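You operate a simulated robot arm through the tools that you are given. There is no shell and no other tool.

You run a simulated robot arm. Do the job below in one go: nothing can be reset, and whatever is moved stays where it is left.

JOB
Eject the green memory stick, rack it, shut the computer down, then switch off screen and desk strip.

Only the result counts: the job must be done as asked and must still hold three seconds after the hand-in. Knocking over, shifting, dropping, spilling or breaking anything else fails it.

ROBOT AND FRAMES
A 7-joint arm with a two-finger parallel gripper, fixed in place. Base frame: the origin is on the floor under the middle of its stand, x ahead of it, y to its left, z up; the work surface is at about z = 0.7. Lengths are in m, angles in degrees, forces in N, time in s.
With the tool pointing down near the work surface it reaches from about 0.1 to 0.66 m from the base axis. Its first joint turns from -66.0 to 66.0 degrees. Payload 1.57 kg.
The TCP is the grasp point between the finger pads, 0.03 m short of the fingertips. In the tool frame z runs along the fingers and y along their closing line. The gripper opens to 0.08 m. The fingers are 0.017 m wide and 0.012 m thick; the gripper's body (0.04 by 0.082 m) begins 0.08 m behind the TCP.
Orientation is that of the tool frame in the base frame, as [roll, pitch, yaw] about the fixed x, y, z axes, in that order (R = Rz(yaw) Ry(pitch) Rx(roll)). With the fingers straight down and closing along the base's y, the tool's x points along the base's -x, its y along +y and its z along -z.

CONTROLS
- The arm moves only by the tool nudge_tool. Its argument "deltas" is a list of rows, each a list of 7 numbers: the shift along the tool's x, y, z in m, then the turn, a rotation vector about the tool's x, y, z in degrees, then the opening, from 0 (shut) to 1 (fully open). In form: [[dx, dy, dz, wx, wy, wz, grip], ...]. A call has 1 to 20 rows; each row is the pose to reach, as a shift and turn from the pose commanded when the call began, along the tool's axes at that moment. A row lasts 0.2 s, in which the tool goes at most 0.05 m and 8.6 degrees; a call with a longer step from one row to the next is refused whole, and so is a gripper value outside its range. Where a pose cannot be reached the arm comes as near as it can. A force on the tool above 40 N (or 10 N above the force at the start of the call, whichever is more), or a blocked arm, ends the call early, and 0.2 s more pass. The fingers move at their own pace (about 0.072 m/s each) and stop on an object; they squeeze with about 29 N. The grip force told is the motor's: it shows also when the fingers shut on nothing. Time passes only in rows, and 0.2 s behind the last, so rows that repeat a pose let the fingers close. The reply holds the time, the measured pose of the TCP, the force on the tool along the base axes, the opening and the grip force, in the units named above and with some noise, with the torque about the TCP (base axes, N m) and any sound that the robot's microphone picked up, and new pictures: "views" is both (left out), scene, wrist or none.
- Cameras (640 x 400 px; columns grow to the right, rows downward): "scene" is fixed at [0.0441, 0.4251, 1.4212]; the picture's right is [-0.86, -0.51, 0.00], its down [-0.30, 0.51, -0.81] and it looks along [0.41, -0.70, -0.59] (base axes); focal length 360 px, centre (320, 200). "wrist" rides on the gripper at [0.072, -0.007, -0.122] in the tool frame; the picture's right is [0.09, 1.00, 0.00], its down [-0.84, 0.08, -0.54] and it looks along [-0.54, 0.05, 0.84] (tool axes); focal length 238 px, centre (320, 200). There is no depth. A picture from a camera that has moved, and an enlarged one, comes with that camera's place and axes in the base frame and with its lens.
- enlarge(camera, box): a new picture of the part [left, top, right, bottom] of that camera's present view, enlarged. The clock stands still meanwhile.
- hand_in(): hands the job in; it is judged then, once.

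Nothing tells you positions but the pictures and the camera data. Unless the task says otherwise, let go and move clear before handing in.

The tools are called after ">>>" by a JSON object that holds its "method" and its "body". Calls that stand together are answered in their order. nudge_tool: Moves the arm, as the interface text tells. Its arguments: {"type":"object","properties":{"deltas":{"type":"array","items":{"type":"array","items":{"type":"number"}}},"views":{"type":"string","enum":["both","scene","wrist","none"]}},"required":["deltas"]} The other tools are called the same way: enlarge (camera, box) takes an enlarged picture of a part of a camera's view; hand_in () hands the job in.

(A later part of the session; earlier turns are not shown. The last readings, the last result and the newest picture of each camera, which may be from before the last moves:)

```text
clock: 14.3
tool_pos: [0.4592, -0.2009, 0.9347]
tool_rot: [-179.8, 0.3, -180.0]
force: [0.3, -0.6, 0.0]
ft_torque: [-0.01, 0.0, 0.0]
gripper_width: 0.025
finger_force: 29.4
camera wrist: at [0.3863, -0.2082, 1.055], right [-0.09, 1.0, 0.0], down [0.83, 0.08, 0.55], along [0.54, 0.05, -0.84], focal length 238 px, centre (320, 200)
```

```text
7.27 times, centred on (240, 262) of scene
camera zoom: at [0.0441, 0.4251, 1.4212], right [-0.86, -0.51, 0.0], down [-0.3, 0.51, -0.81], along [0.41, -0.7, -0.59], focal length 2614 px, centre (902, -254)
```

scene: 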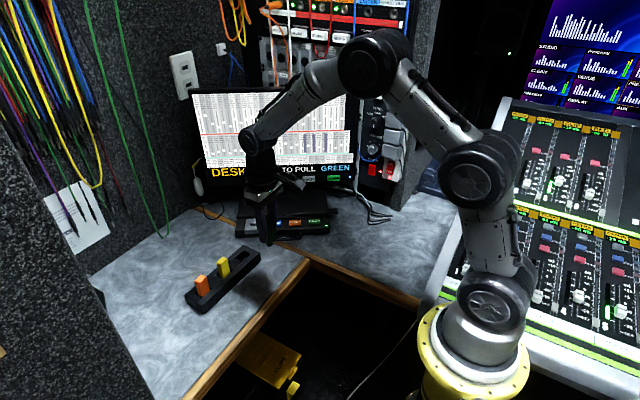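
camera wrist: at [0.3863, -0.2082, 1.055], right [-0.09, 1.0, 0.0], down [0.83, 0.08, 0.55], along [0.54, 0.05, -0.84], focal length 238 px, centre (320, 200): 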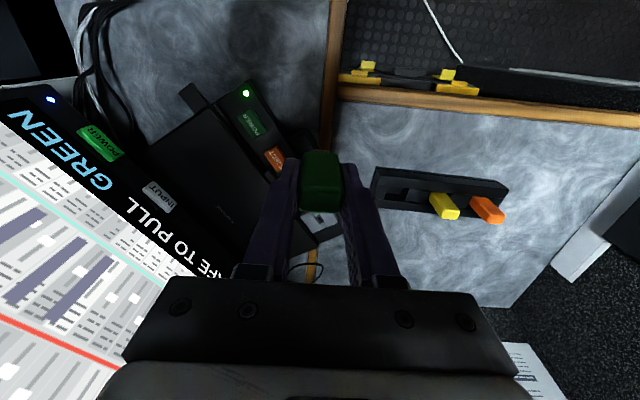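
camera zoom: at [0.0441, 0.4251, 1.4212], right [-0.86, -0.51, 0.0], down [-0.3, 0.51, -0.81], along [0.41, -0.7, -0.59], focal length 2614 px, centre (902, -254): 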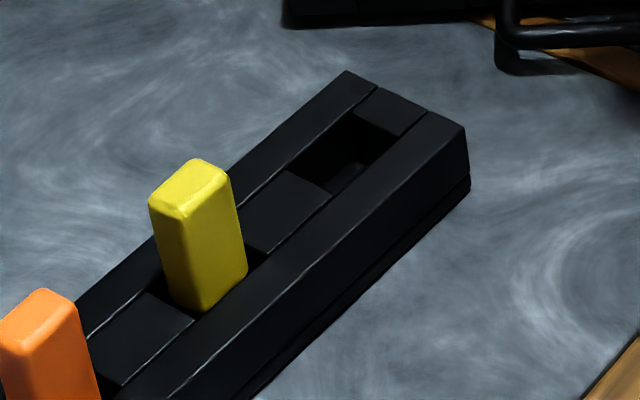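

The slot opening triangulates to (0.577,-0.067), top about 0.726, roughly 0.035 by 0.025, turned about -1.6°. I will hover with the stick above it.

>>> {"method": "nudge_tool", "body": {"deltas": [[-0.02, 0.022, 0.0, 0, 0, 0.4, 0], [-0.04, 0.045, 0.01, 0, 0, 0.8, 0], [-0.06, 0.067, 0.03, 0, 0, 1.2, 0], [-0.08, 0.09, 0.05, 0, 0, 1.6, 0], [-0.1, 0.112, 0.072, 0, 0, 1.6, 0], [-0.117, 0.1334, 0.095, 0, 0, 1.6, 0], [-0.117, 0.1334, 0.095, 0, 0, 1.6, 0]], "views": "none"}}

>>> {"method": "enlarge", "body": {"camera": "wrist", "box": [240, 60, 440, 220]}}

>>> {"method": "enlarge", "body": {"camera": "scene", "box": [200, 180, 290, 290]}}

```text
clock: 15.9
tool_pos: [0.5765, -0.0671, 0.8402]
tool_rot: [-179.9, 0.3, 178.4]
force: [0.9, -1.2, -0.5]
ft_torque: [0.02, 0.03, 0.02]
gripper_width: 0.0246
finger_force: 28.8
```

```text
2.50 times, centred on (340, 140) of wrist
camera zoom: at [0.5026, -0.0723, 0.9606], right [-0.06, 1.0, 0.0], down [0.84, 0.06, 0.55], along [0.55, 0.03, -0.84], focal length 596 px, centre (270, 350)
```

zoom: 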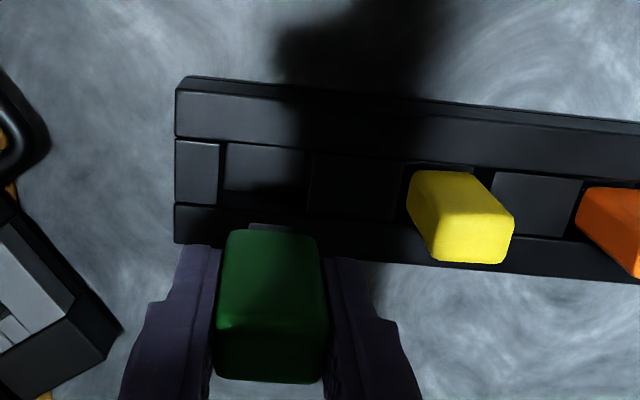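

```text
3.64 times, centred on (245, 235) of scene
camera zoom: at [0.0441, 0.4251, 1.4212], right [-0.86, -0.51, 0.0], down [-0.3, 0.51, -0.81], along [0.41, -0.7, -0.59], focal length 1307 px, centre (593, 73)
```

zoom: 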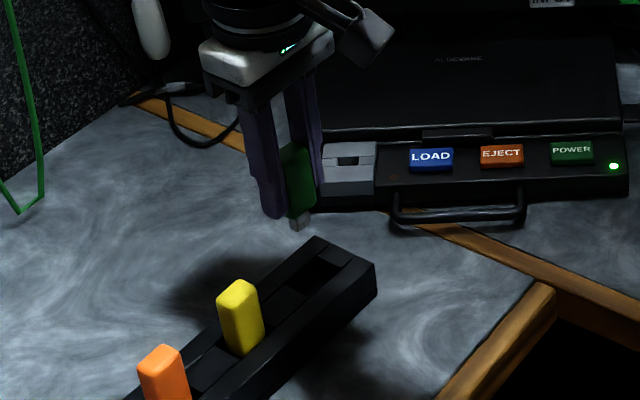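

The stick is above the slot with the silver plug below it; a 1-2 mm correction and then I lower to just at the slot mouth.

>>> {"method": "nudge_tool", "body": {"deltas": [[0.001, -0.0015, 0.02, 0, 0, 0, 0], [0.001, -0.0015, 0.04, 0, 0, 0, 0], [0.001, -0.0015, 0.05, 0, 0, 0, 0], [0.001, -0.0015, 0.05, 0, 0, 0, 0]], "views": "none"}}

>>> {"method": "enlarge", "body": {"camera": "wrist", "box": [240, 80, 400, 200]}}

>>> {"method": "enlarge", "body": {"camera": "scene", "box": [210, 210, 280, 280]}}

```text
clock: 16.9
tool_pos: [0.5761, -0.0693, 0.7887]
tool_rot: [-179.9, 0.3, 178.4]
force: [0.4, -0.1, -0.6]
ft_torque: [0.03, -0.01, 0.03]
gripper_width: 0.0249
finger_force: 29.0
```

```text
3.33 times, centred on (320, 140) of wrist
camera zoom: at [0.5029, -0.0746, 0.91], right [-0.06, 1.0, 0.0], down [0.84, 0.06, 0.55], along [0.55, 0.03, -0.84], focal length 794 px, centre (320, 400)
```

zoom: 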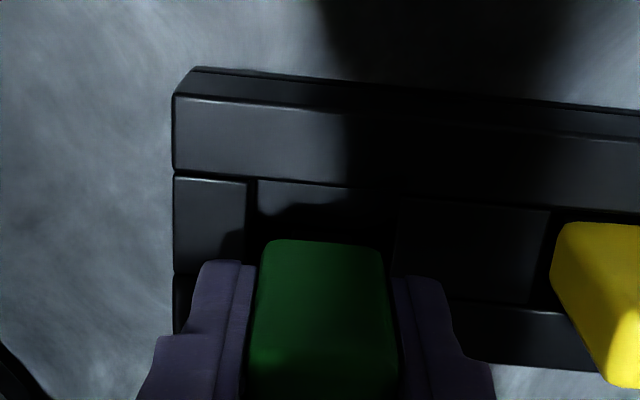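

```text
5.71 times, centred on (245, 245) of scene
camera zoom: at [0.0441, 0.4251, 1.4212], right [-0.86, -0.51, 0.0], down [-0.3, 0.51, -0.81], along [0.41, -0.7, -0.59], focal length 2054 px, centre (749, -57)
```

zoom: 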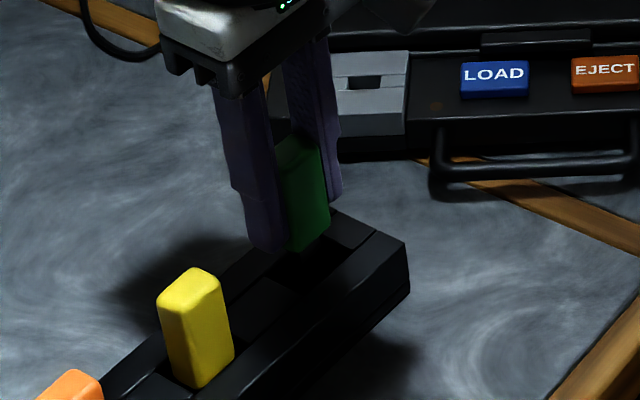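

The stick lines up with the slot mouth. I will lower it in slow steps and watch the force.

>>> {"method": "nudge_tool", "body": {"deltas": [[0, 0, 0.006, 0, 0, 0, 0], [0, 0, 0.012, 0, 0, 0, 0], [0, 0, 0.018, 0, 0, 0, 0], [0, 0, 0.022, 0, 0, 0, 0], [0, 0, 0.024, 0, 0, 0, 0]], "views": "none"}}

>>> {"method": "enlarge", "body": {"camera": "wrist", "box": [240, 80, 400, 200]}}

>>> {"method": "enlarge", "body": {"camera": "scene", "box": [210, 210, 280, 280]}}

```text
clock: 18.1
tool_pos: [0.5761, -0.0687, 0.765]
tool_rot: [-179.9, 0.3, 178.5]
force: [-0.3, -0.2, -0.5]
ft_torque: [-0.02, -0.02, 0.03]
gripper_width: 0.0249
finger_force: 28.6
```

```text
3.33 times, centred on (320, 140) of wrist
camera zoom: at [0.5027, -0.0745, 0.8859], right [-0.06, 1.0, 0.0], down [0.84, 0.06, 0.55], along [0.55, 0.03, -0.84], focal length 794 px, centre (320, 400)
```

zoom: 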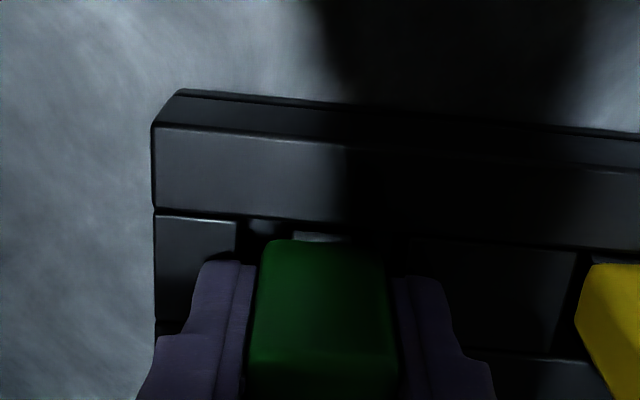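

```text
5.71 times, centred on (245, 245) of scene
camera zoom: at [0.0441, 0.4251, 1.4212], right [-0.86, -0.51, 0.0], down [-0.3, 0.51, -0.81], along [0.41, -0.7, -0.59], focal length 2054 px, centre (749, -57)
```

zoom: 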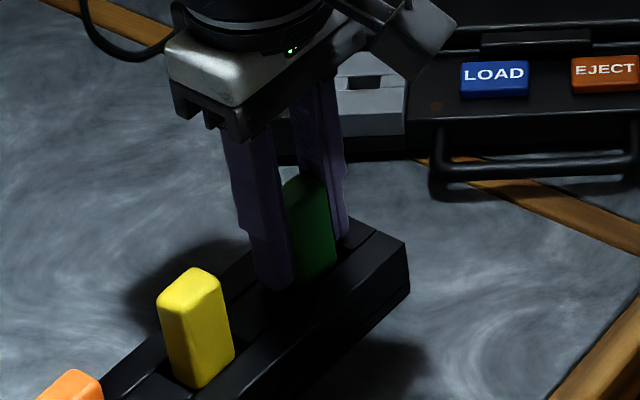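

No contact yet; the stick should seat about 3 mm lower. I will ease down a little more.

>>> {"method": "nudge_tool", "body": {"deltas": [[0, 0, 0.0015, 0, 0, 0, 0], [0, 0, 0.003, 0, 0, 0, 0], [0, 0, 0.003, 0, 0, 0, 0]], "views": "none"}}

>>> {"method": "enlarge", "body": {"camera": "scene", "box": [210, 220, 270, 280]}}

>>> {"method": "enlarge", "body": {"camera": "wrist", "box": [260, 100, 400, 200]}}

```text
clock: 18.9
tool_pos: [0.5758, -0.068, 0.7636]
tool_rot: [-179.8, 0.2, 178.4]
force: [-7.7, 0.8, 14.5]
ft_torque: [0.2, 0.29, 0.11]
gripper_width: 0.0247
finger_force: 29.0
```

```text
6.67 times, centred on (240, 250) of scene
camera zoom: at [0.0437, 0.4251, 1.4212], right [-0.86, -0.51, 0.0], down [-0.3, 0.51, -0.81], along [0.41, -0.7, -0.59], focal length 2396 px, centre (853, -133)
```

zoom: 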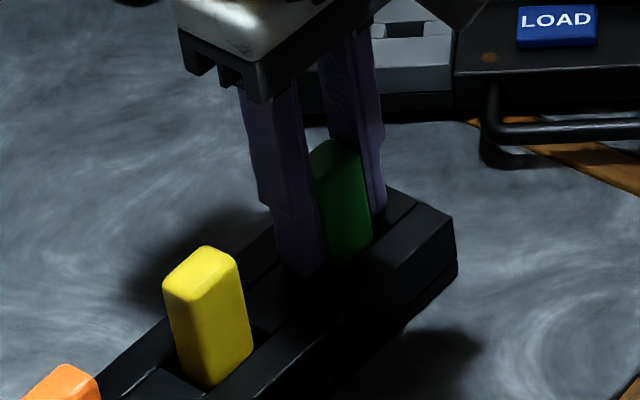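

```text
4.00 times, centred on (330, 150) of wrist
camera zoom: at [0.5027, -0.0745, 0.8843], right [-0.06, 1.0, 0.0], down [0.84, 0.06, 0.55], along [0.55, 0.03, -0.84], focal length 953 px, centre (280, 400)
```

zoom: 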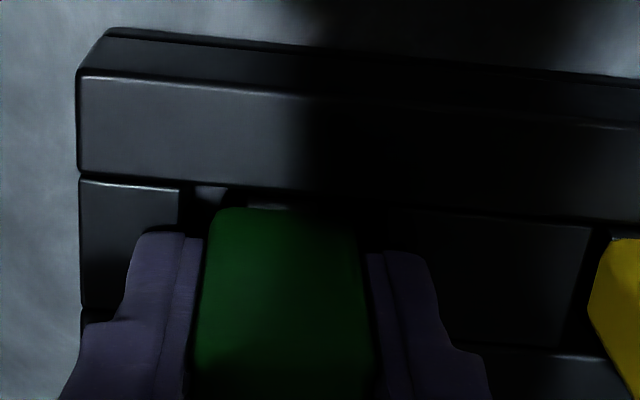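

Contact is felt with about 14 N upward at a TCP height of 0.7636, which puts the stick top near 0.769, matching its neighbours. I will relax the push slightly and open the fingers.

>>> {"method": "nudge_tool", "body": {"deltas": [[0, 0, -0.0012, 0, 0, 0, 0], [0, 0, -0.0012, 0, 0, 0, 0.33], [0, 0, -0.0012, 0, 0, 0, 0.4], [0, 0, -0.0012, 0, 0, 0, 0.5], [0, 0, -0.0012, 0, 0, 0, 0.5]], "views": "none"}}

>>> {"method": "enlarge", "body": {"camera": "scene", "box": [210, 220, 270, 280]}}

>>> {"method": "enlarge", "body": {"camera": "wrist", "box": [260, 100, 400, 240]}}

```text
clock: 20.1
tool_pos: [0.5775, -0.0694, 0.7632]
tool_rot: [-179.9, 0.5, 178.4]
force: [3.4, -1.8, 4.1]
ft_torque: [0.03, -0.09, -0.06]
gripper_width: 0.0382
finger_force: 0.1
```

```text
6.67 times, centred on (240, 250) of scene
camera zoom: at [0.0441, 0.4251, 1.4212], right [-0.86, -0.51, 0.0], down [-0.3, 0.51, -0.81], along [0.41, -0.7, -0.59], focal length 2396 px, centre (853, -133)
```

zoom: 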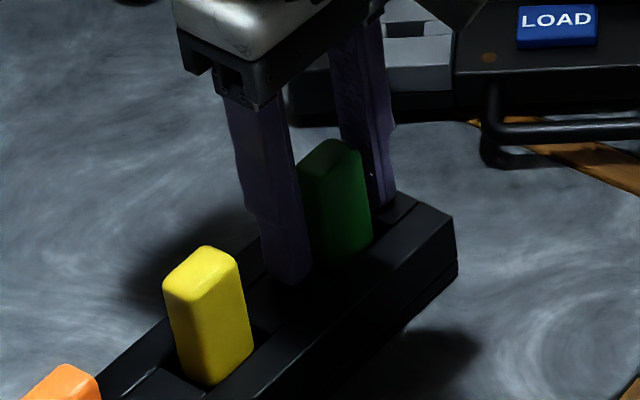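

```text
2.86 times, centred on (330, 170) of wrist
camera zoom: at [0.5032, -0.0743, 0.8843], right [-0.06, 1.0, 0.0], down [0.83, 0.06, 0.55], along [0.55, 0.03, -0.84], focal length 681 px, centre (291, 286)
```

zoom: 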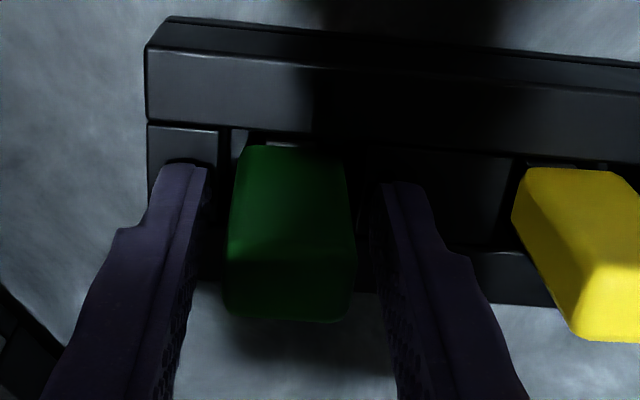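

The fingers are open and free of the stick, with light contact of the tips on the rack. I will rise straight up and check that the stick stands seated.

>>> {"method": "nudge_tool", "body": {"deltas": [[0, 0, -0.005, 0, 0, 0, 0.5], [0, 0, -0.02, 0, 0, 0, 0.5], [0, 0, -0.05, 0, 0, 0, 0.5], [0, 0, -0.09, 0, 0, 0, 0.5], [0, 0, -0.12, 0, 0, 0, 0.5], [0, 0, -0.12, 0, 0, 0, 0.5]], "views": "both"}}

>>> {"method": "enlarge", "body": {"camera": "scene", "box": [185, 220, 275, 310]}}

>>> {"method": "enlarge", "body": {"camera": "wrist", "box": [260, 60, 480, 240]}}

```text
clock: 21.6
tool_pos: [0.576, -0.0677, 0.8836]
tool_rot: [-179.9, 0.3, 178.4]
force: [-0.3, 0.2, -0.5]
ft_torque: [0.01, -0.01, -0.02]
gripper_width: 0.04
finger_force: 0.1
camera wrist: at [0.5027, -0.0737, 1.0041], right [-0.06, 1.0, 0.0], down [0.84, 0.06, 0.55], along [0.54, 0.03, -0.84], focal length 238 px, centre (320, 200)
```

scene: 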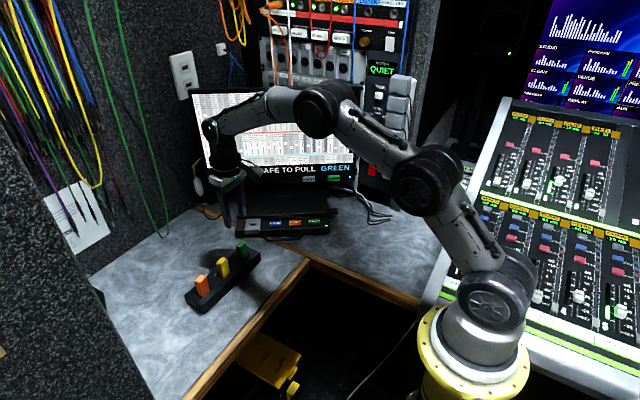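
wrist: 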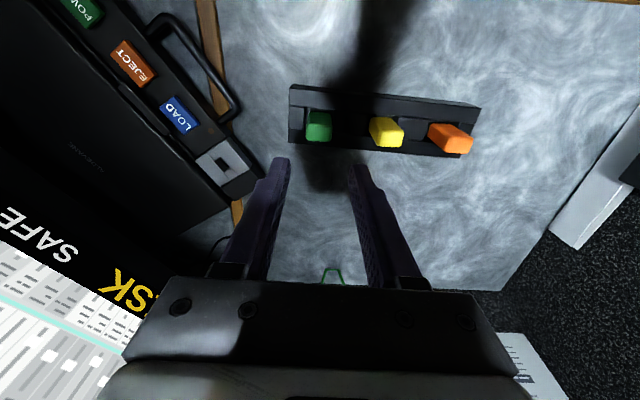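

```text
4.44 times, centred on (230, 265) of scene
camera zoom: at [0.0441, 0.4251, 1.4212], right [-0.86, -0.51, 0.0], down [-0.3, 0.51, -0.81], along [0.41, -0.7, -0.59], focal length 1598 px, centre (720, -89)
```

zoom: 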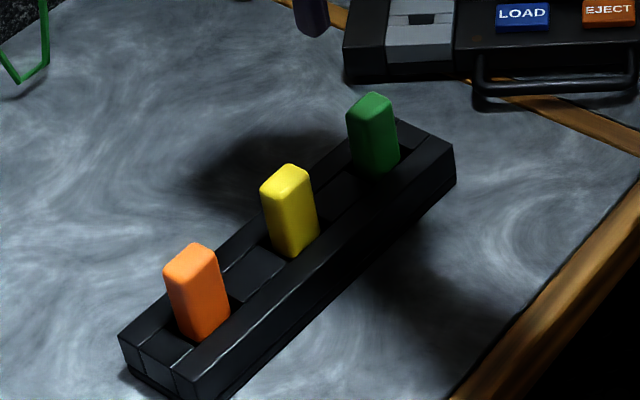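

```text
2.22 times, centred on (370, 150) of wrist
camera zoom: at [0.5027, -0.0737, 1.0041], right [-0.06, 1.0, 0.0], down [0.84, 0.06, 0.55], along [0.54, 0.03, -0.84], focal length 530 px, centre (209, 311)
```

zoom: 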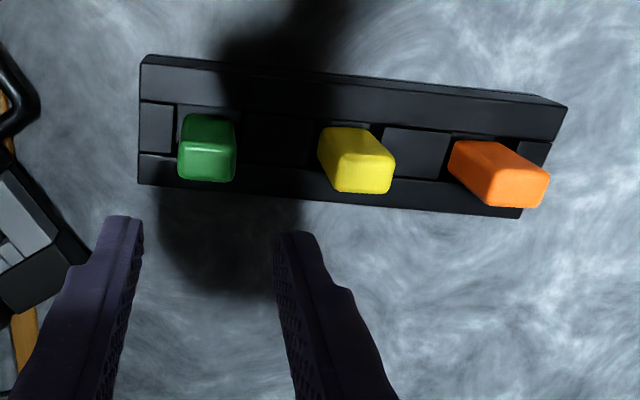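

The green stick now stands in the rack at the same height as the others and the rack has not shifted. Next is the computer's POWER button at about (0.487,-0.294,0.722); I will go above it with closed fingers.

>>> {"method": "nudge_tool", "body": {"deltas": [[0.0115, -0.0324, 0.0, 0, 0, 7.67, 0.3], [0.023, -0.0647, 0.0, 0, 0, 15.3, 0], [0.0346, -0.0971, 0.0, 0, 0, 23.0, 0], [0.0461, -0.1295, 0.005, 0, 0, 30.7, 0], [0.0576, -0.1619, 0.01, 0, 0, 38.4, 0], [0.0692, -0.1942, 0.02, 0, 0, 46.0, 0], [0.083, -0.2286, 0.0336, 0, 0, 53.7, 0], [0.083, -0.2286, 0.0336, 0, 0, 53.7, 0]], "views": "both"}}

>>> {"method": "enlarge", "body": {"camera": "wrist", "box": [220, 80, 440, 240]}}

>>> {"method": "enlarge", "body": {"camera": "scene", "box": [180, 140, 380, 250]}}

```text
clock: 23.4
tool_pos: [0.4873, -0.2953, 0.8502]
tool_rot: [179.8, 0.2, 124.6]
force: [-0.4, 0.2, 0.1]
ft_torque: [-0.04, 0.0, -0.02]
gripper_width: 0.0
finger_force: 21.1
camera wrist: at [0.4384, -0.24, 0.9705], right [0.77, 0.64, 0.0], down [0.54, -0.64, 0.55], along [0.35, -0.42, -0.84], focal length 238 px, centre (320, 200)
```

scene: 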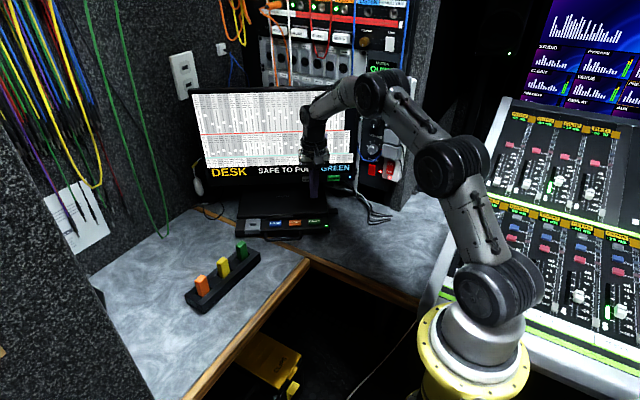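
wrist: 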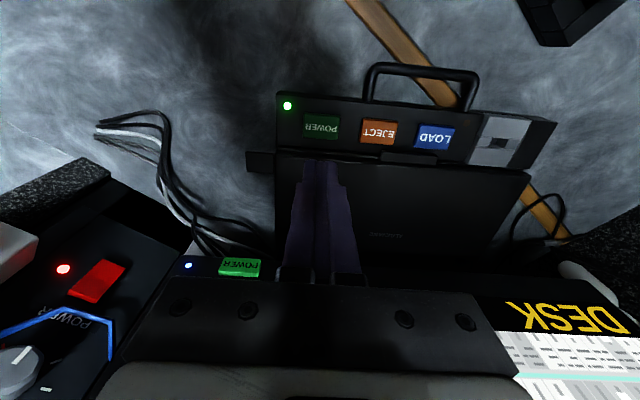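

```text
2.50 times, centred on (330, 160) of wrist
camera zoom: at [0.4384, -0.24, 0.9705], right [0.77, 0.64, 0.0], down [0.54, -0.64, 0.55], along [0.35, -0.42, -0.84], focal length 596 px, centre (295, 300)
```

zoom: 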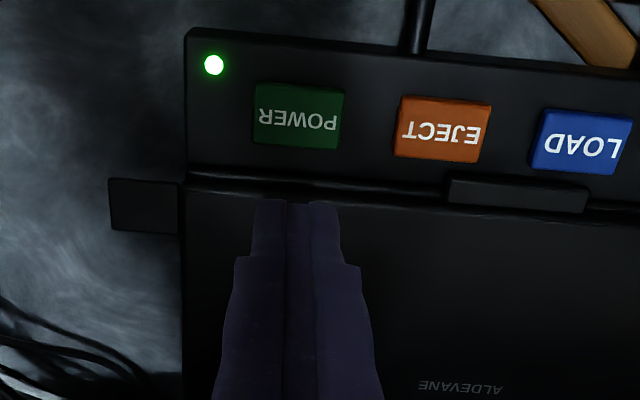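

```text
3.20 times, centred on (280, 195) of scene
camera zoom: at [0.0441, 0.4251, 1.4212], right [-0.86, -0.51, 0.0], down [-0.3, 0.51, -0.81], along [0.41, -0.7, -0.59], focal length 1150 px, centre (448, 216)
```

zoom: 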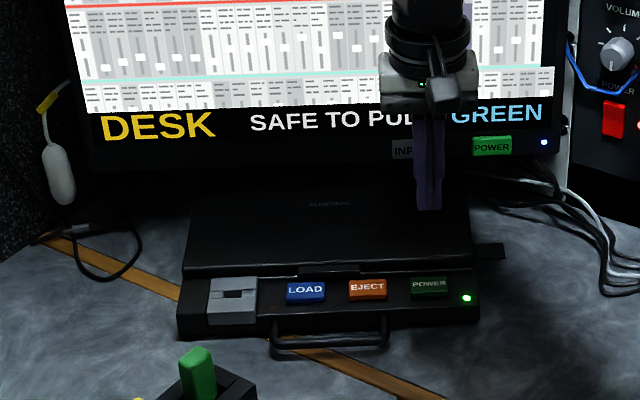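

POWER is under the fingers, about 3 mm toward the front. I will press it the same way and listen for the click.

>>> {"method": "nudge_tool", "body": {"deltas": [[0.003, 0, 0.03, 0, 0, 0, 0], [0.003, 0, 0.06, 0, 0, 0, 0], [0.003, 0, 0.083, 0, 0, 0, 0], [0.003, 0, 0.089, 0, 0, 0, 0], [0.003, 0, 0.092, 0, 0, 0, 0], [0.003, 0, 0.095, 0, 0, 0, 0], [0.003, 0, 0.098, 0, 0, 0, 0]], "views": "both"}}

>>> {"method": "enlarge", "body": {"camera": "scene", "box": [180, 80, 380, 250]}}

```text
clock: 24.9
tool_pos: [0.4863, -0.2934, 0.7608]
tool_rot: [179.7, 0.5, 124.8]
force: [-3.6, 2.2, 11.6]
ft_torque: [0.13, 0.14, -0.01]
gripper_width: 0.0001
finger_force: 21.1
heard: click
stopped in row 7: the force on the tool passed its limit at 43 N (the readings are from after the stop); the commanded pose is now the measured one
camera wrist: at [0.4388, -0.2388, 0.8806], right [0.77, 0.64, 0.0], down [0.54, -0.64, 0.55], along [0.36, -0.42, -0.84], focal length 238 px, centre (320, 200)
```

scene: 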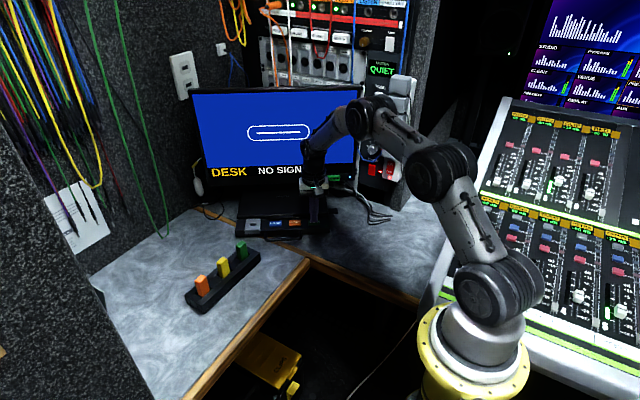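
wrist: 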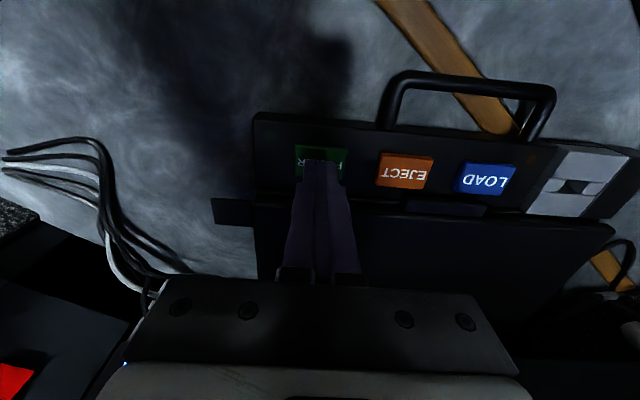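

```text
2.35 times, centred on (280, 165) of scene
camera zoom: at [0.0439, 0.4253, 1.4212], right [-0.86, -0.51, 0.0], down [-0.3, 0.51, -0.81], along [0.41, -0.7, -0.59], focal length 846 px, centre (414, 282)
```

zoom: 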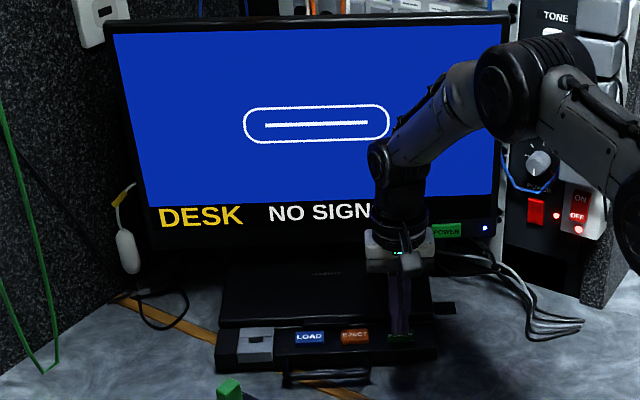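

The computer clicked off: its light is out and the screen shows NO SIGNAL. Next I rise, and tilt the fingers toward the screen's POWER button near (0.51,-0.447,0.785), stopping well in front of it.

>>> {"method": "nudge_tool", "body": {"deltas": [[0, 0, -0.03, 0, 0, 0, 0], [0, 0, -0.07, 0, 0, 0, 0], [0, -0.01, -0.1, 0, 0, 0, 0], [-0.009, -0.02, -0.1, 0, -7.5, 0, 0], [-0.018, -0.03, -0.1, 0, -15, 0, 0], [-0.027, -0.04, -0.1, 0, -22.5, 0, 0], [-0.036, -0.05, -0.095, 0, -30, 0, 0], [-0.045, -0.06, -0.09, 0, -37.5, 0, 0], [-0.0528, -0.0679, -0.089, 0, -45, 0, 0], [-0.0528, -0.0679, -0.089, 0, -45, 0, 0]], "views": "both"}}

>>> {"method": "enlarge", "body": {"camera": "scene", "box": [260, 100, 420, 220]}}

>>> {"method": "enlarge", "body": {"camera": "wrist", "box": [200, 100, 440, 300]}}

```text
clock: 27.1
tool_pos: [0.4596, -0.3756, 0.8473]
tool_rot: [179.5, 45.5, 124.4]
force: [-0.4, -0.1, 0.8]
ft_torque: [0.01, -0.02, 0.03]
gripper_width: 0.0
finger_force: 22.1
camera wrist: at [0.3754, -0.2673, 0.8806], right [0.78, 0.62, -0.06], down [0.17, -0.12, 0.98], along [0.6, -0.77, -0.2], focal length 238 px, centre (320, 200)
```

scene: 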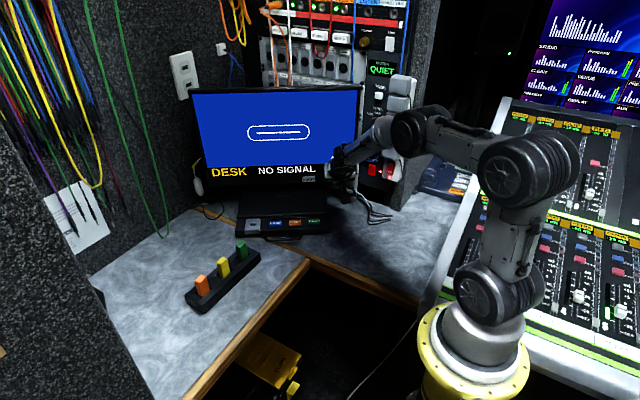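
wrist: 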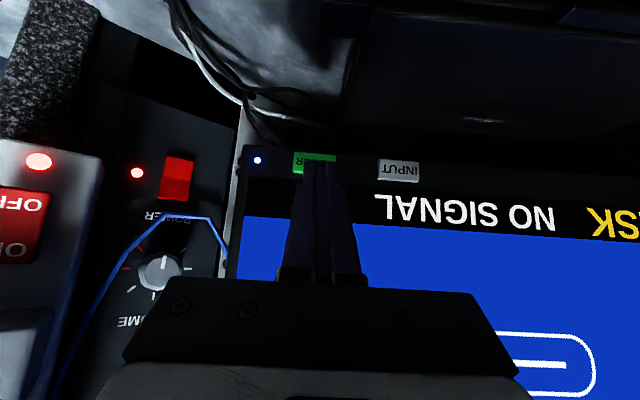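

```text
3.33 times, centred on (340, 160) of scene
camera zoom: at [0.0441, 0.4251, 1.4212], right [-0.86, -0.51, 0.0], down [-0.3, 0.51, -0.81], along [0.41, -0.7, -0.59], focal length 1198 px, centre (253, 333)
```

zoom: 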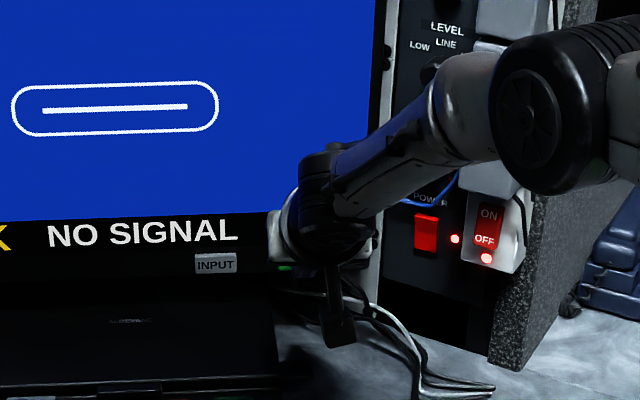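

```text
2.00 times, centred on (320, 200) of wrist
camera zoom: at [0.3754, -0.2673, 0.8806], right [0.78, 0.62, -0.06], down [0.17, -0.12, 0.98], along [0.6, -0.77, -0.2], focal length 477 px, centre (320, 200)
```

zoom: 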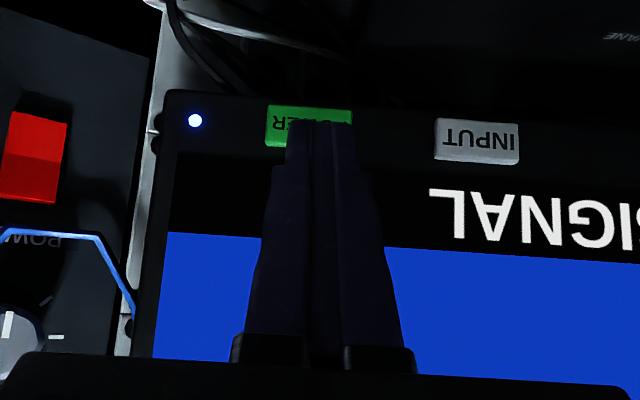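

The button is about 6 cm ahead of and 4 cm below the fingertips, nearly centred sideways. I will lower and move forward to about 1.5 cm short of it, then check.

>>> {"method": "nudge_tool", "body": {"deltas": [[0.0146, -0.0016, 0.0143, 0, 0, 0, 0], [0.0292, -0.0032, 0.0287, 0, 0, 0, 0], [0.0152, -0.0032, 0.043, 0, 0, 0, 0], [-0.0023, -0.0032, 0.0608, 0, 0, 0, 0], [-0.0023, -0.0032, 0.0608, 0, 0, 0, 0]], "views": "both"}}

>>> {"method": "enlarge", "body": {"camera": "wrist", "box": [240, 80, 400, 200]}}

>>> {"method": "enlarge", "body": {"camera": "scene", "box": [290, 130, 390, 220]}}

```text
clock: 28.3
tool_pos: [0.4826, -0.4141, 0.8049]
tool_rot: [179.8, 45.4, 124.6]
force: [0.2, -0.1, -0.2]
ft_torque: [-0.01, -0.03, 0.0]
gripper_width: 0.0
finger_force: 21.2
camera wrist: at [0.3986, -0.306, 0.8388], right [0.78, 0.62, -0.06], down [0.18, -0.12, 0.98], along [0.6, -0.77, -0.21], focal length 238 px, centre (320, 200)
```

scene: 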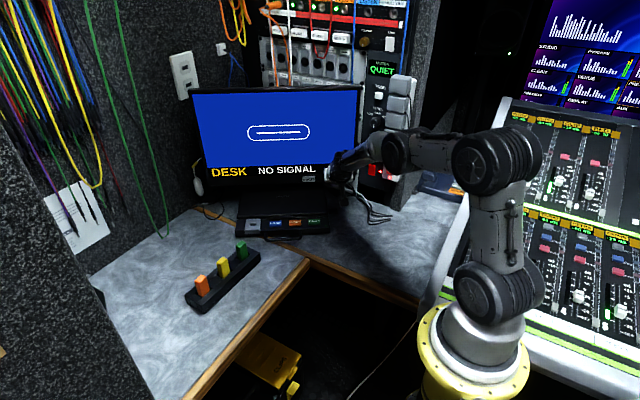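
wrist: 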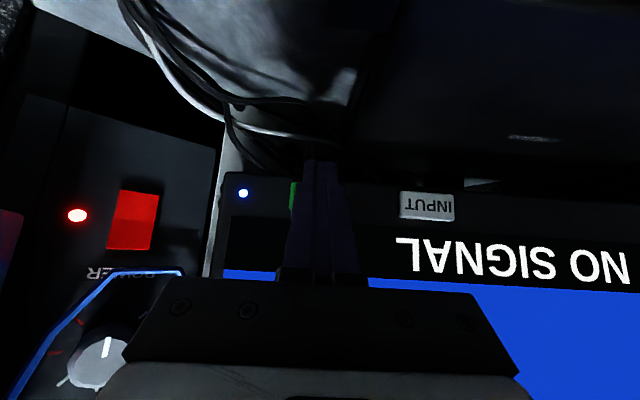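

```text
3.33 times, centred on (320, 140) of wrist
camera zoom: at [0.3986, -0.306, 0.8388], right [0.78, 0.62, -0.06], down [0.18, -0.12, 0.98], along [0.6, -0.77, -0.21], focal length 794 px, centre (320, 400)
```

zoom: 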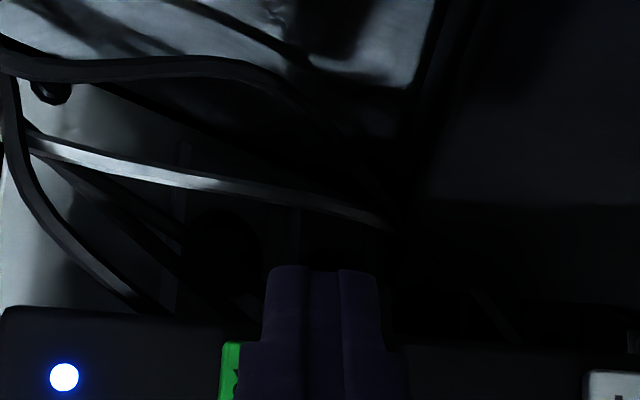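

```text
4.44 times, centred on (340, 175) of scene
camera zoom: at [0.0441, 0.4251, 1.4212], right [-0.86, -0.51, 0.0], down [-0.3, 0.51, -0.81], along [0.41, -0.7, -0.59], focal length 1598 px, centre (231, 311)
```

zoom: 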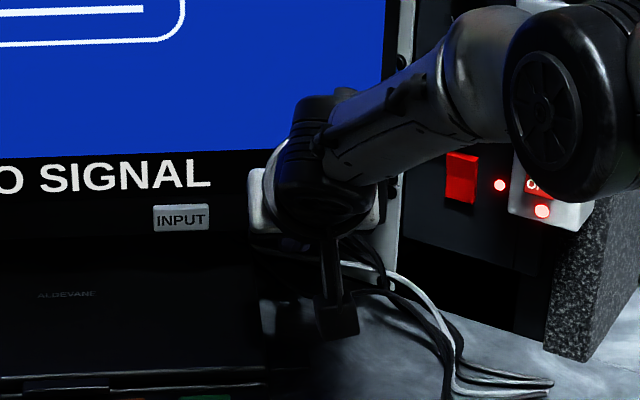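

I see only the left edge of the green button beside the fingers; I will zoom there to judge height.

>>> {"method": "enlarge", "body": {"camera": "wrist", "box": [225, 140, 385, 240]}}

```text
4.00 times, centred on (305, 190) of wrist
camera zoom: at [0.3986, -0.306, 0.8388], right [0.78, 0.62, -0.06], down [0.18, -0.12, 0.98], along [0.6, -0.77, -0.21], focal length 953 px, centre (380, 240)
```

zoom: 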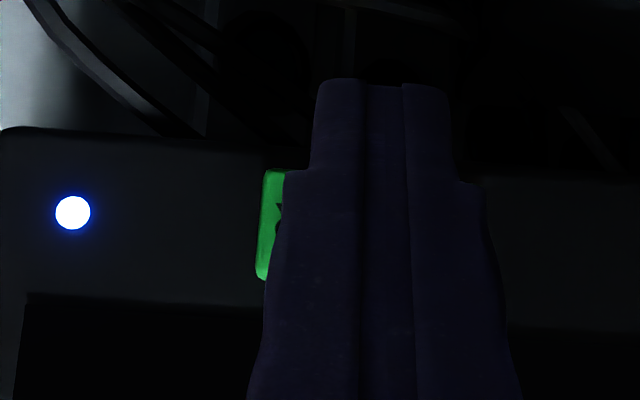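

The fingers are about 8 mm low for the button's middle. I will raise 7 mm and push forward in small steps until it clicks.

>>> {"method": "nudge_tool", "body": {"deltas": [[-0.005, -0.001, -0.0049, 0, 0, 0, 0], [-0.0092, -0.001, -0.0006, 0, 0, 0, 0], [-0.012, -0.001, 0.0022, 0, 0, 0, 0], [-0.0141, -0.001, 0.0044, 0, 0, 0, 0], [-0.0162, -0.001, 0.0065, 0, 0, 0, 0], [-0.0183, -0.001, 0.0086, 0, 0, 0, 0], [-0.0204, -0.001, 0.0108, 0, 0, 0, 0]], "views": "both"}}

```text
clock: 29.9
tool_pos: [0.4913, -0.4294, 0.8067]
tool_rot: [-180.0, 44.7, 124.7]
force: [-6.3, 17.9, -11.9]
ft_torque: [0.55, 0.29, 0.13]
gripper_width: 0.0
finger_force: 21.4
heard: click
camera wrist: at [0.4076, -0.3219, 0.8419], right [0.78, 0.62, -0.06], down [0.18, -0.13, 0.97], along [0.6, -0.77, -0.22], focal length 238 px, centre (320, 200)
```

scene: 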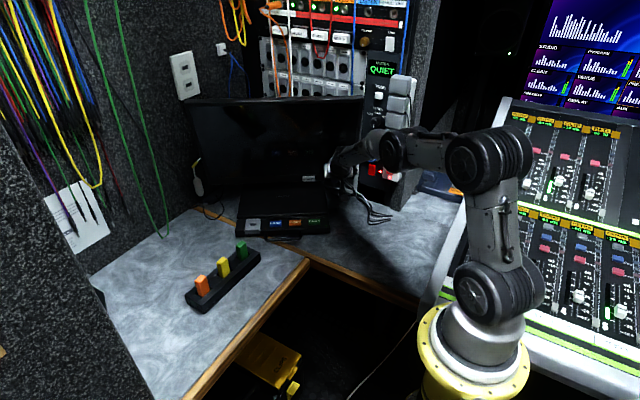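
wrist: 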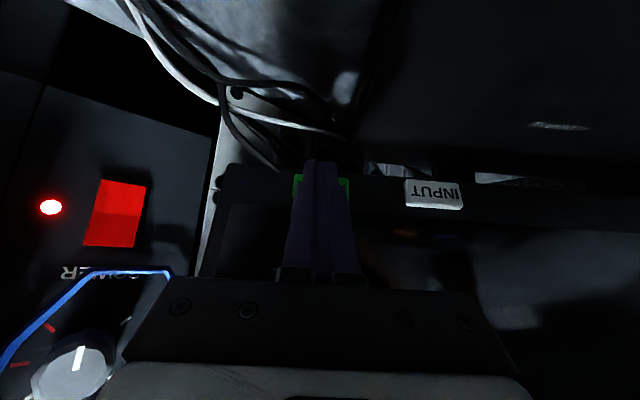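

The screen has gone off with a click. I will back straight away and check that the screen itself did not shift.

>>> {"method": "nudge_tool", "body": {"deltas": [[0.007, 0, -0.0071, 0, 0, 0, 0], [0.021, 0, -0.0214, 0, 0, 0, 0], [0.042, 0, -0.0428, 0, 0, 0, 0], [0.042, 0, -0.0428, 0, 0, 0, 0]], "views": "both"}}

>>> {"method": "enlarge", "body": {"camera": "scene", "box": [180, 80, 380, 205]}}

```text
clock: 30.9
tool_pos: [0.4614, -0.3838, 0.8134]
tool_rot: [179.7, 45.4, 124.4]
force: [0.2, 0.6, 0.9]
ft_torque: [0.0, 0.01, -0.01]
gripper_width: 0.0
finger_force: 21.3
camera wrist: at [0.3757, -0.275, 0.8469], right [0.78, 0.62, -0.06], down [0.17, -0.12, 0.98], along [0.6, -0.77, -0.2], focal length 238 px, centre (320, 200)
```

scene: 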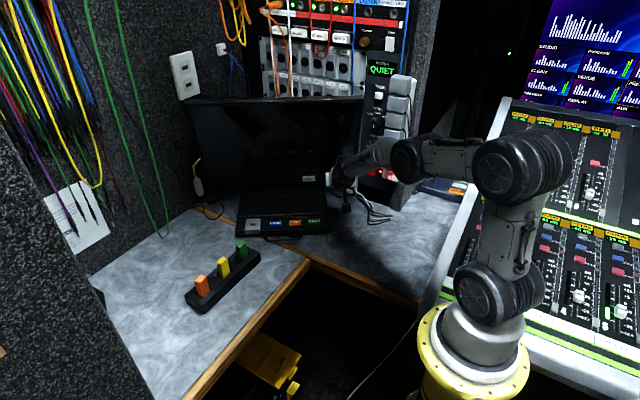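
wrist: 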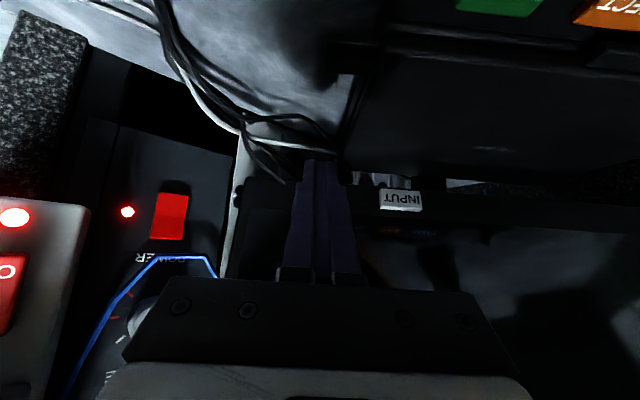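

```text
3.20 times, centred on (280, 142) of scene
camera zoom: at [0.0441, 0.4251, 1.4212], right [-0.86, -0.51, 0.0], down [-0.3, 0.51, -0.81], along [0.41, -0.7, -0.59], focal length 1150 px, centre (448, 384)
```

zoom: 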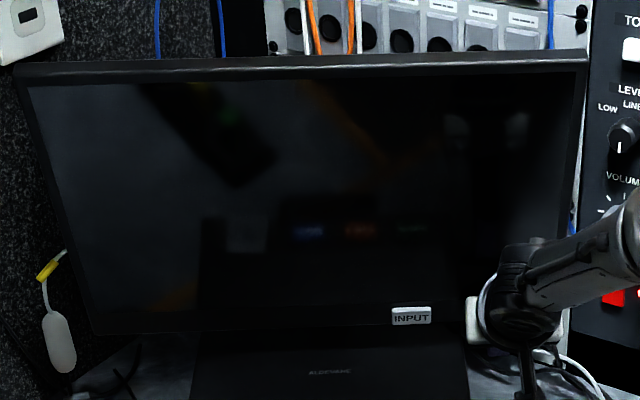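

The screen is off, but its top edge now leans forward by several centimetres: it turned on its tilt hinge when I pressed low on the bezel. I will let a moment pass and compare with the earlier views before tilting it back.

>>> {"method": "nudge_tool", "body": {"deltas": [[0.02, 0, -0.02, 0, 0, 0, 0], [0.035, 0, -0.035, 0, 0, 0, 0], [0.035, 0, -0.035, 0, 0, 0, 0], [0.035, 0, -0.035, 0, 0, 0, 0]], "views": "both"}}

>>> {"method": "enlarge", "body": {"camera": "scene", "box": [160, 30, 260, 130]}}

>>> {"method": "enlarge", "body": {"camera": "scene", "box": [230, 0, 420, 110]}}

>>> {"method": "enlarge", "body": {"camera": "scene", "box": [180, 80, 380, 205]}}

```text
clock: 31.9
tool_pos: [0.4334, -0.3421, 0.8141]
tool_rot: [179.6, 45.5, 124.5]
force: [-0.6, -0.4, 0.3]
ft_torque: [0.03, 0.02, 0.02]
gripper_width: 0.0003
finger_force: 21.4
camera wrist: at [0.3481, -0.2341, 0.8468], right [0.78, 0.62, -0.06], down [0.18, -0.12, 0.98], along [0.6, -0.77, -0.21], focal length 238 px, centre (320, 200)
```

scene: 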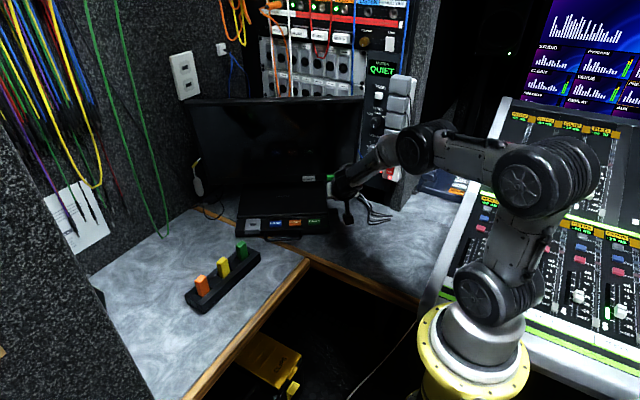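
wrist: 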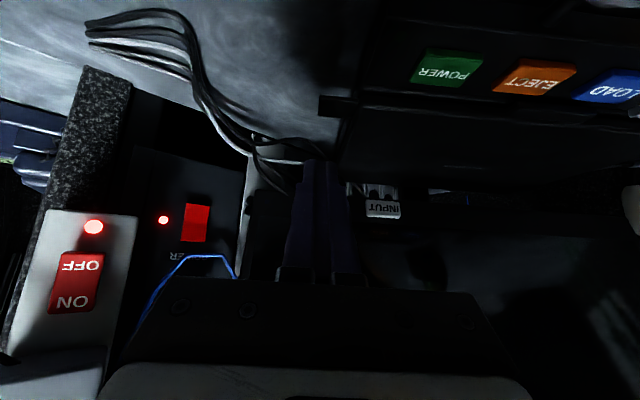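

```text
4.00 times, centred on (210, 80) of scene
camera zoom: at [0.0441, 0.4251, 1.4212], right [-0.86, -0.51, 0.0], down [-0.3, 0.51, -0.81], along [0.41, -0.7, -0.59], focal length 1438 px, centre (760, 680)
```

zoom: 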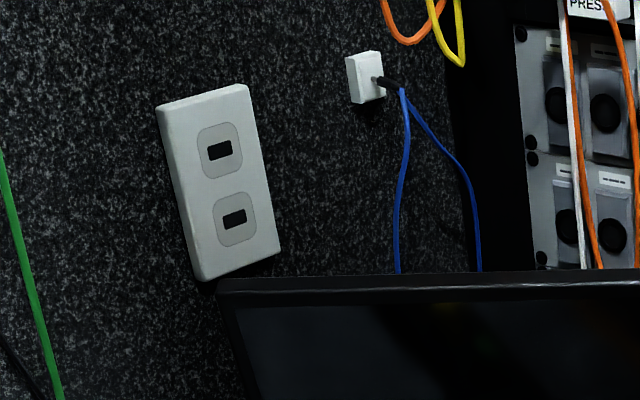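

```text
3.37 times, centred on (325, 55) of scene
camera zoom: at [0.0441, 0.4251, 1.4212], right [-0.86, -0.51, 0.0], down [-0.3, 0.51, -0.81], along [0.41, -0.7, -0.59], focal length 1211 px, centre (303, 688)
```

zoom: 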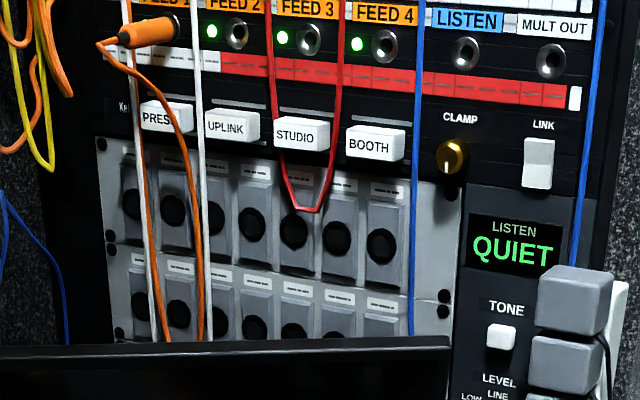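

```text
3.20 times, centred on (280, 142) of scene
camera zoom: at [0.0441, 0.4251, 1.4212], right [-0.86, -0.51, 0.0], down [-0.3, 0.51, -0.81], along [0.41, -0.7, -0.59], focal length 1150 px, centre (448, 384)
```

zoom: 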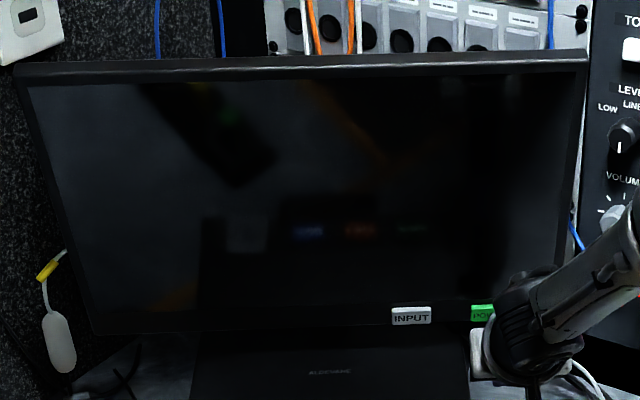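

The top of the screen is about 5 cm forward of where it was and it is holding still. I will raise the closed fingers in front of its upper edge, keeping clear, to push it gently back to its first angle.

>>> {"method": "nudge_tool", "body": {"deltas": [[-0.0318, 0.0105, -0.0285, 0, 0, 0, 0], [-0.0635, 0.021, -0.0569, 0, 0, 0, 0], [-0.0953, 0.0316, -0.0854, 0, 0, 0, 0], [-0.127, 0.0421, -0.1138, 0, 0, 0, 0], [-0.1588, 0.0527, -0.1423, 0, 0, 0, 0], [-0.1905, 0.0632, -0.1707, 0, 0, 0, 0], [-0.1905, 0.0632, -0.1707, 0, 0, 0, 0]], "views": "both"}}

>>> {"method": "enlarge", "body": {"camera": "scene", "box": [180, 60, 380, 205]}}

```text
clock: 33.5
tool_pos: [0.4901, -0.3172, 1.0688]
tool_rot: [179.7, 45.2, 124.5]
force: [0.0, 0.4, 0.1]
ft_torque: [0.02, -0.06, -0.01]
gripper_width: 0.0
finger_force: 21.2
camera wrist: at [0.4057, -0.2086, 1.1019], right [0.78, 0.62, -0.06], down [0.18, -0.12, 0.98], along [0.6, -0.77, -0.21], focal length 238 px, centre (320, 200)
```

scene: 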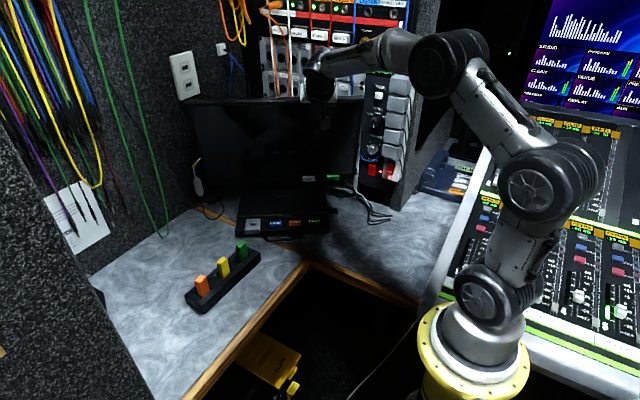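
wrist: 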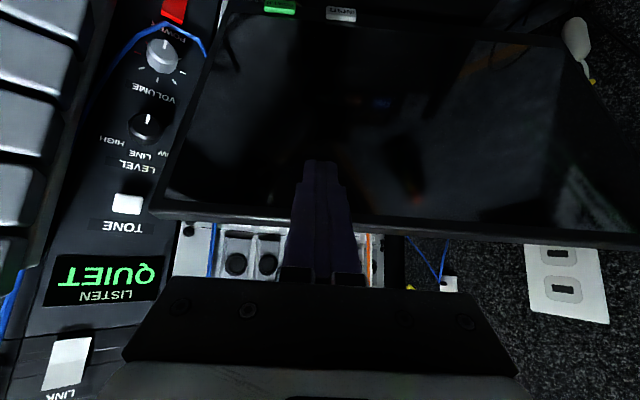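

```text
2.76 times, centred on (280, 132) of scene
camera zoom: at [0.0441, 0.4251, 1.4212], right [-0.86, -0.51, 0.0], down [-0.3, 0.51, -0.81], along [0.41, -0.7, -0.59], focal length 992 px, centre (430, 386)
```

zoom: 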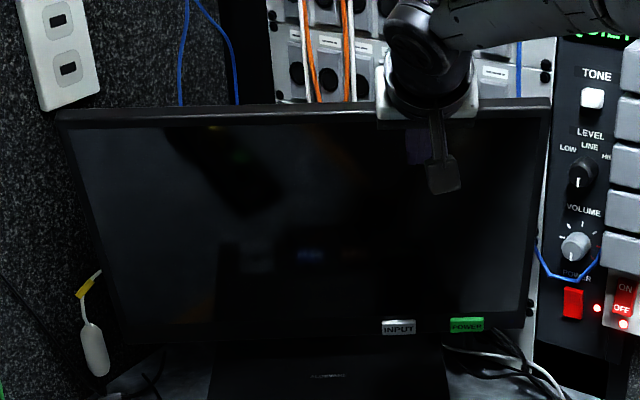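

The fingers are about 9 cm in front of the screen's upper part, with the top edge near z = 1.08. I will rise a centimetre and come forward to just short of contact.

>>> {"method": "nudge_tool", "body": {"deltas": [[-0.0071, 0, -0.007, 0, 0, 0, 0], [-0.0211, 0, 0.0073, 0, 0, 0, 0], [-0.0316, 0, 0.018, 0, 0, 0, 0], [-0.0316, 0, 0.018, 0, 0, 0, 0]], "views": "wrist"}}

>>> {"method": "enlarge", "body": {"camera": "scene", "box": [180, 60, 380, 205]}}

```text
clock: 34.5
tool_pos: [0.5098, -0.3464, 1.0781]
tool_rot: [179.7, 45.3, 124.5]
force: [-3.5, 6.4, 1.9]
ft_torque: [0.08, 0.03, 0.05]
gripper_width: 0.0003
finger_force: 21.4
camera wrist: at [0.4258, -0.2379, 1.1121], right [0.78, 0.62, -0.06], down [0.18, -0.12, 0.98], along [0.6, -0.77, -0.21], focal length 238 px, centre (320, 200)
```

wrist: 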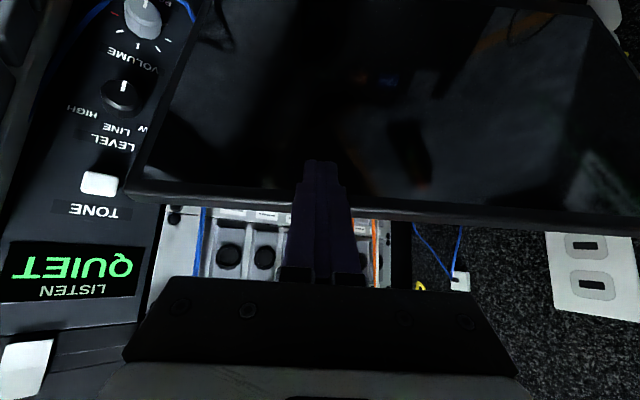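

```text
2.76 times, centred on (280, 132) of scene
camera zoom: at [0.044, 0.4253, 1.4212], right [-0.86, -0.51, 0.0], down [-0.3, 0.51, -0.81], along [0.41, -0.7, -0.59], focal length 992 px, centre (430, 386)
```

zoom: 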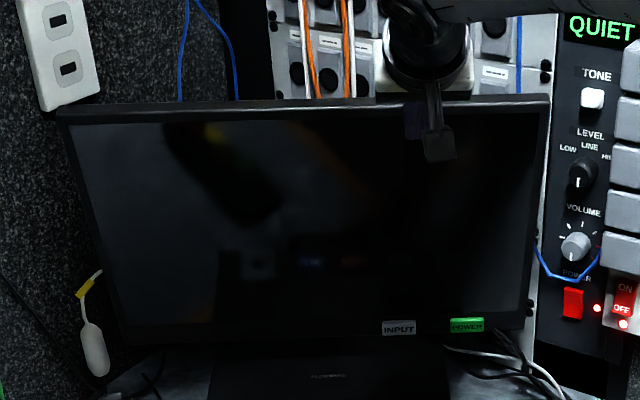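

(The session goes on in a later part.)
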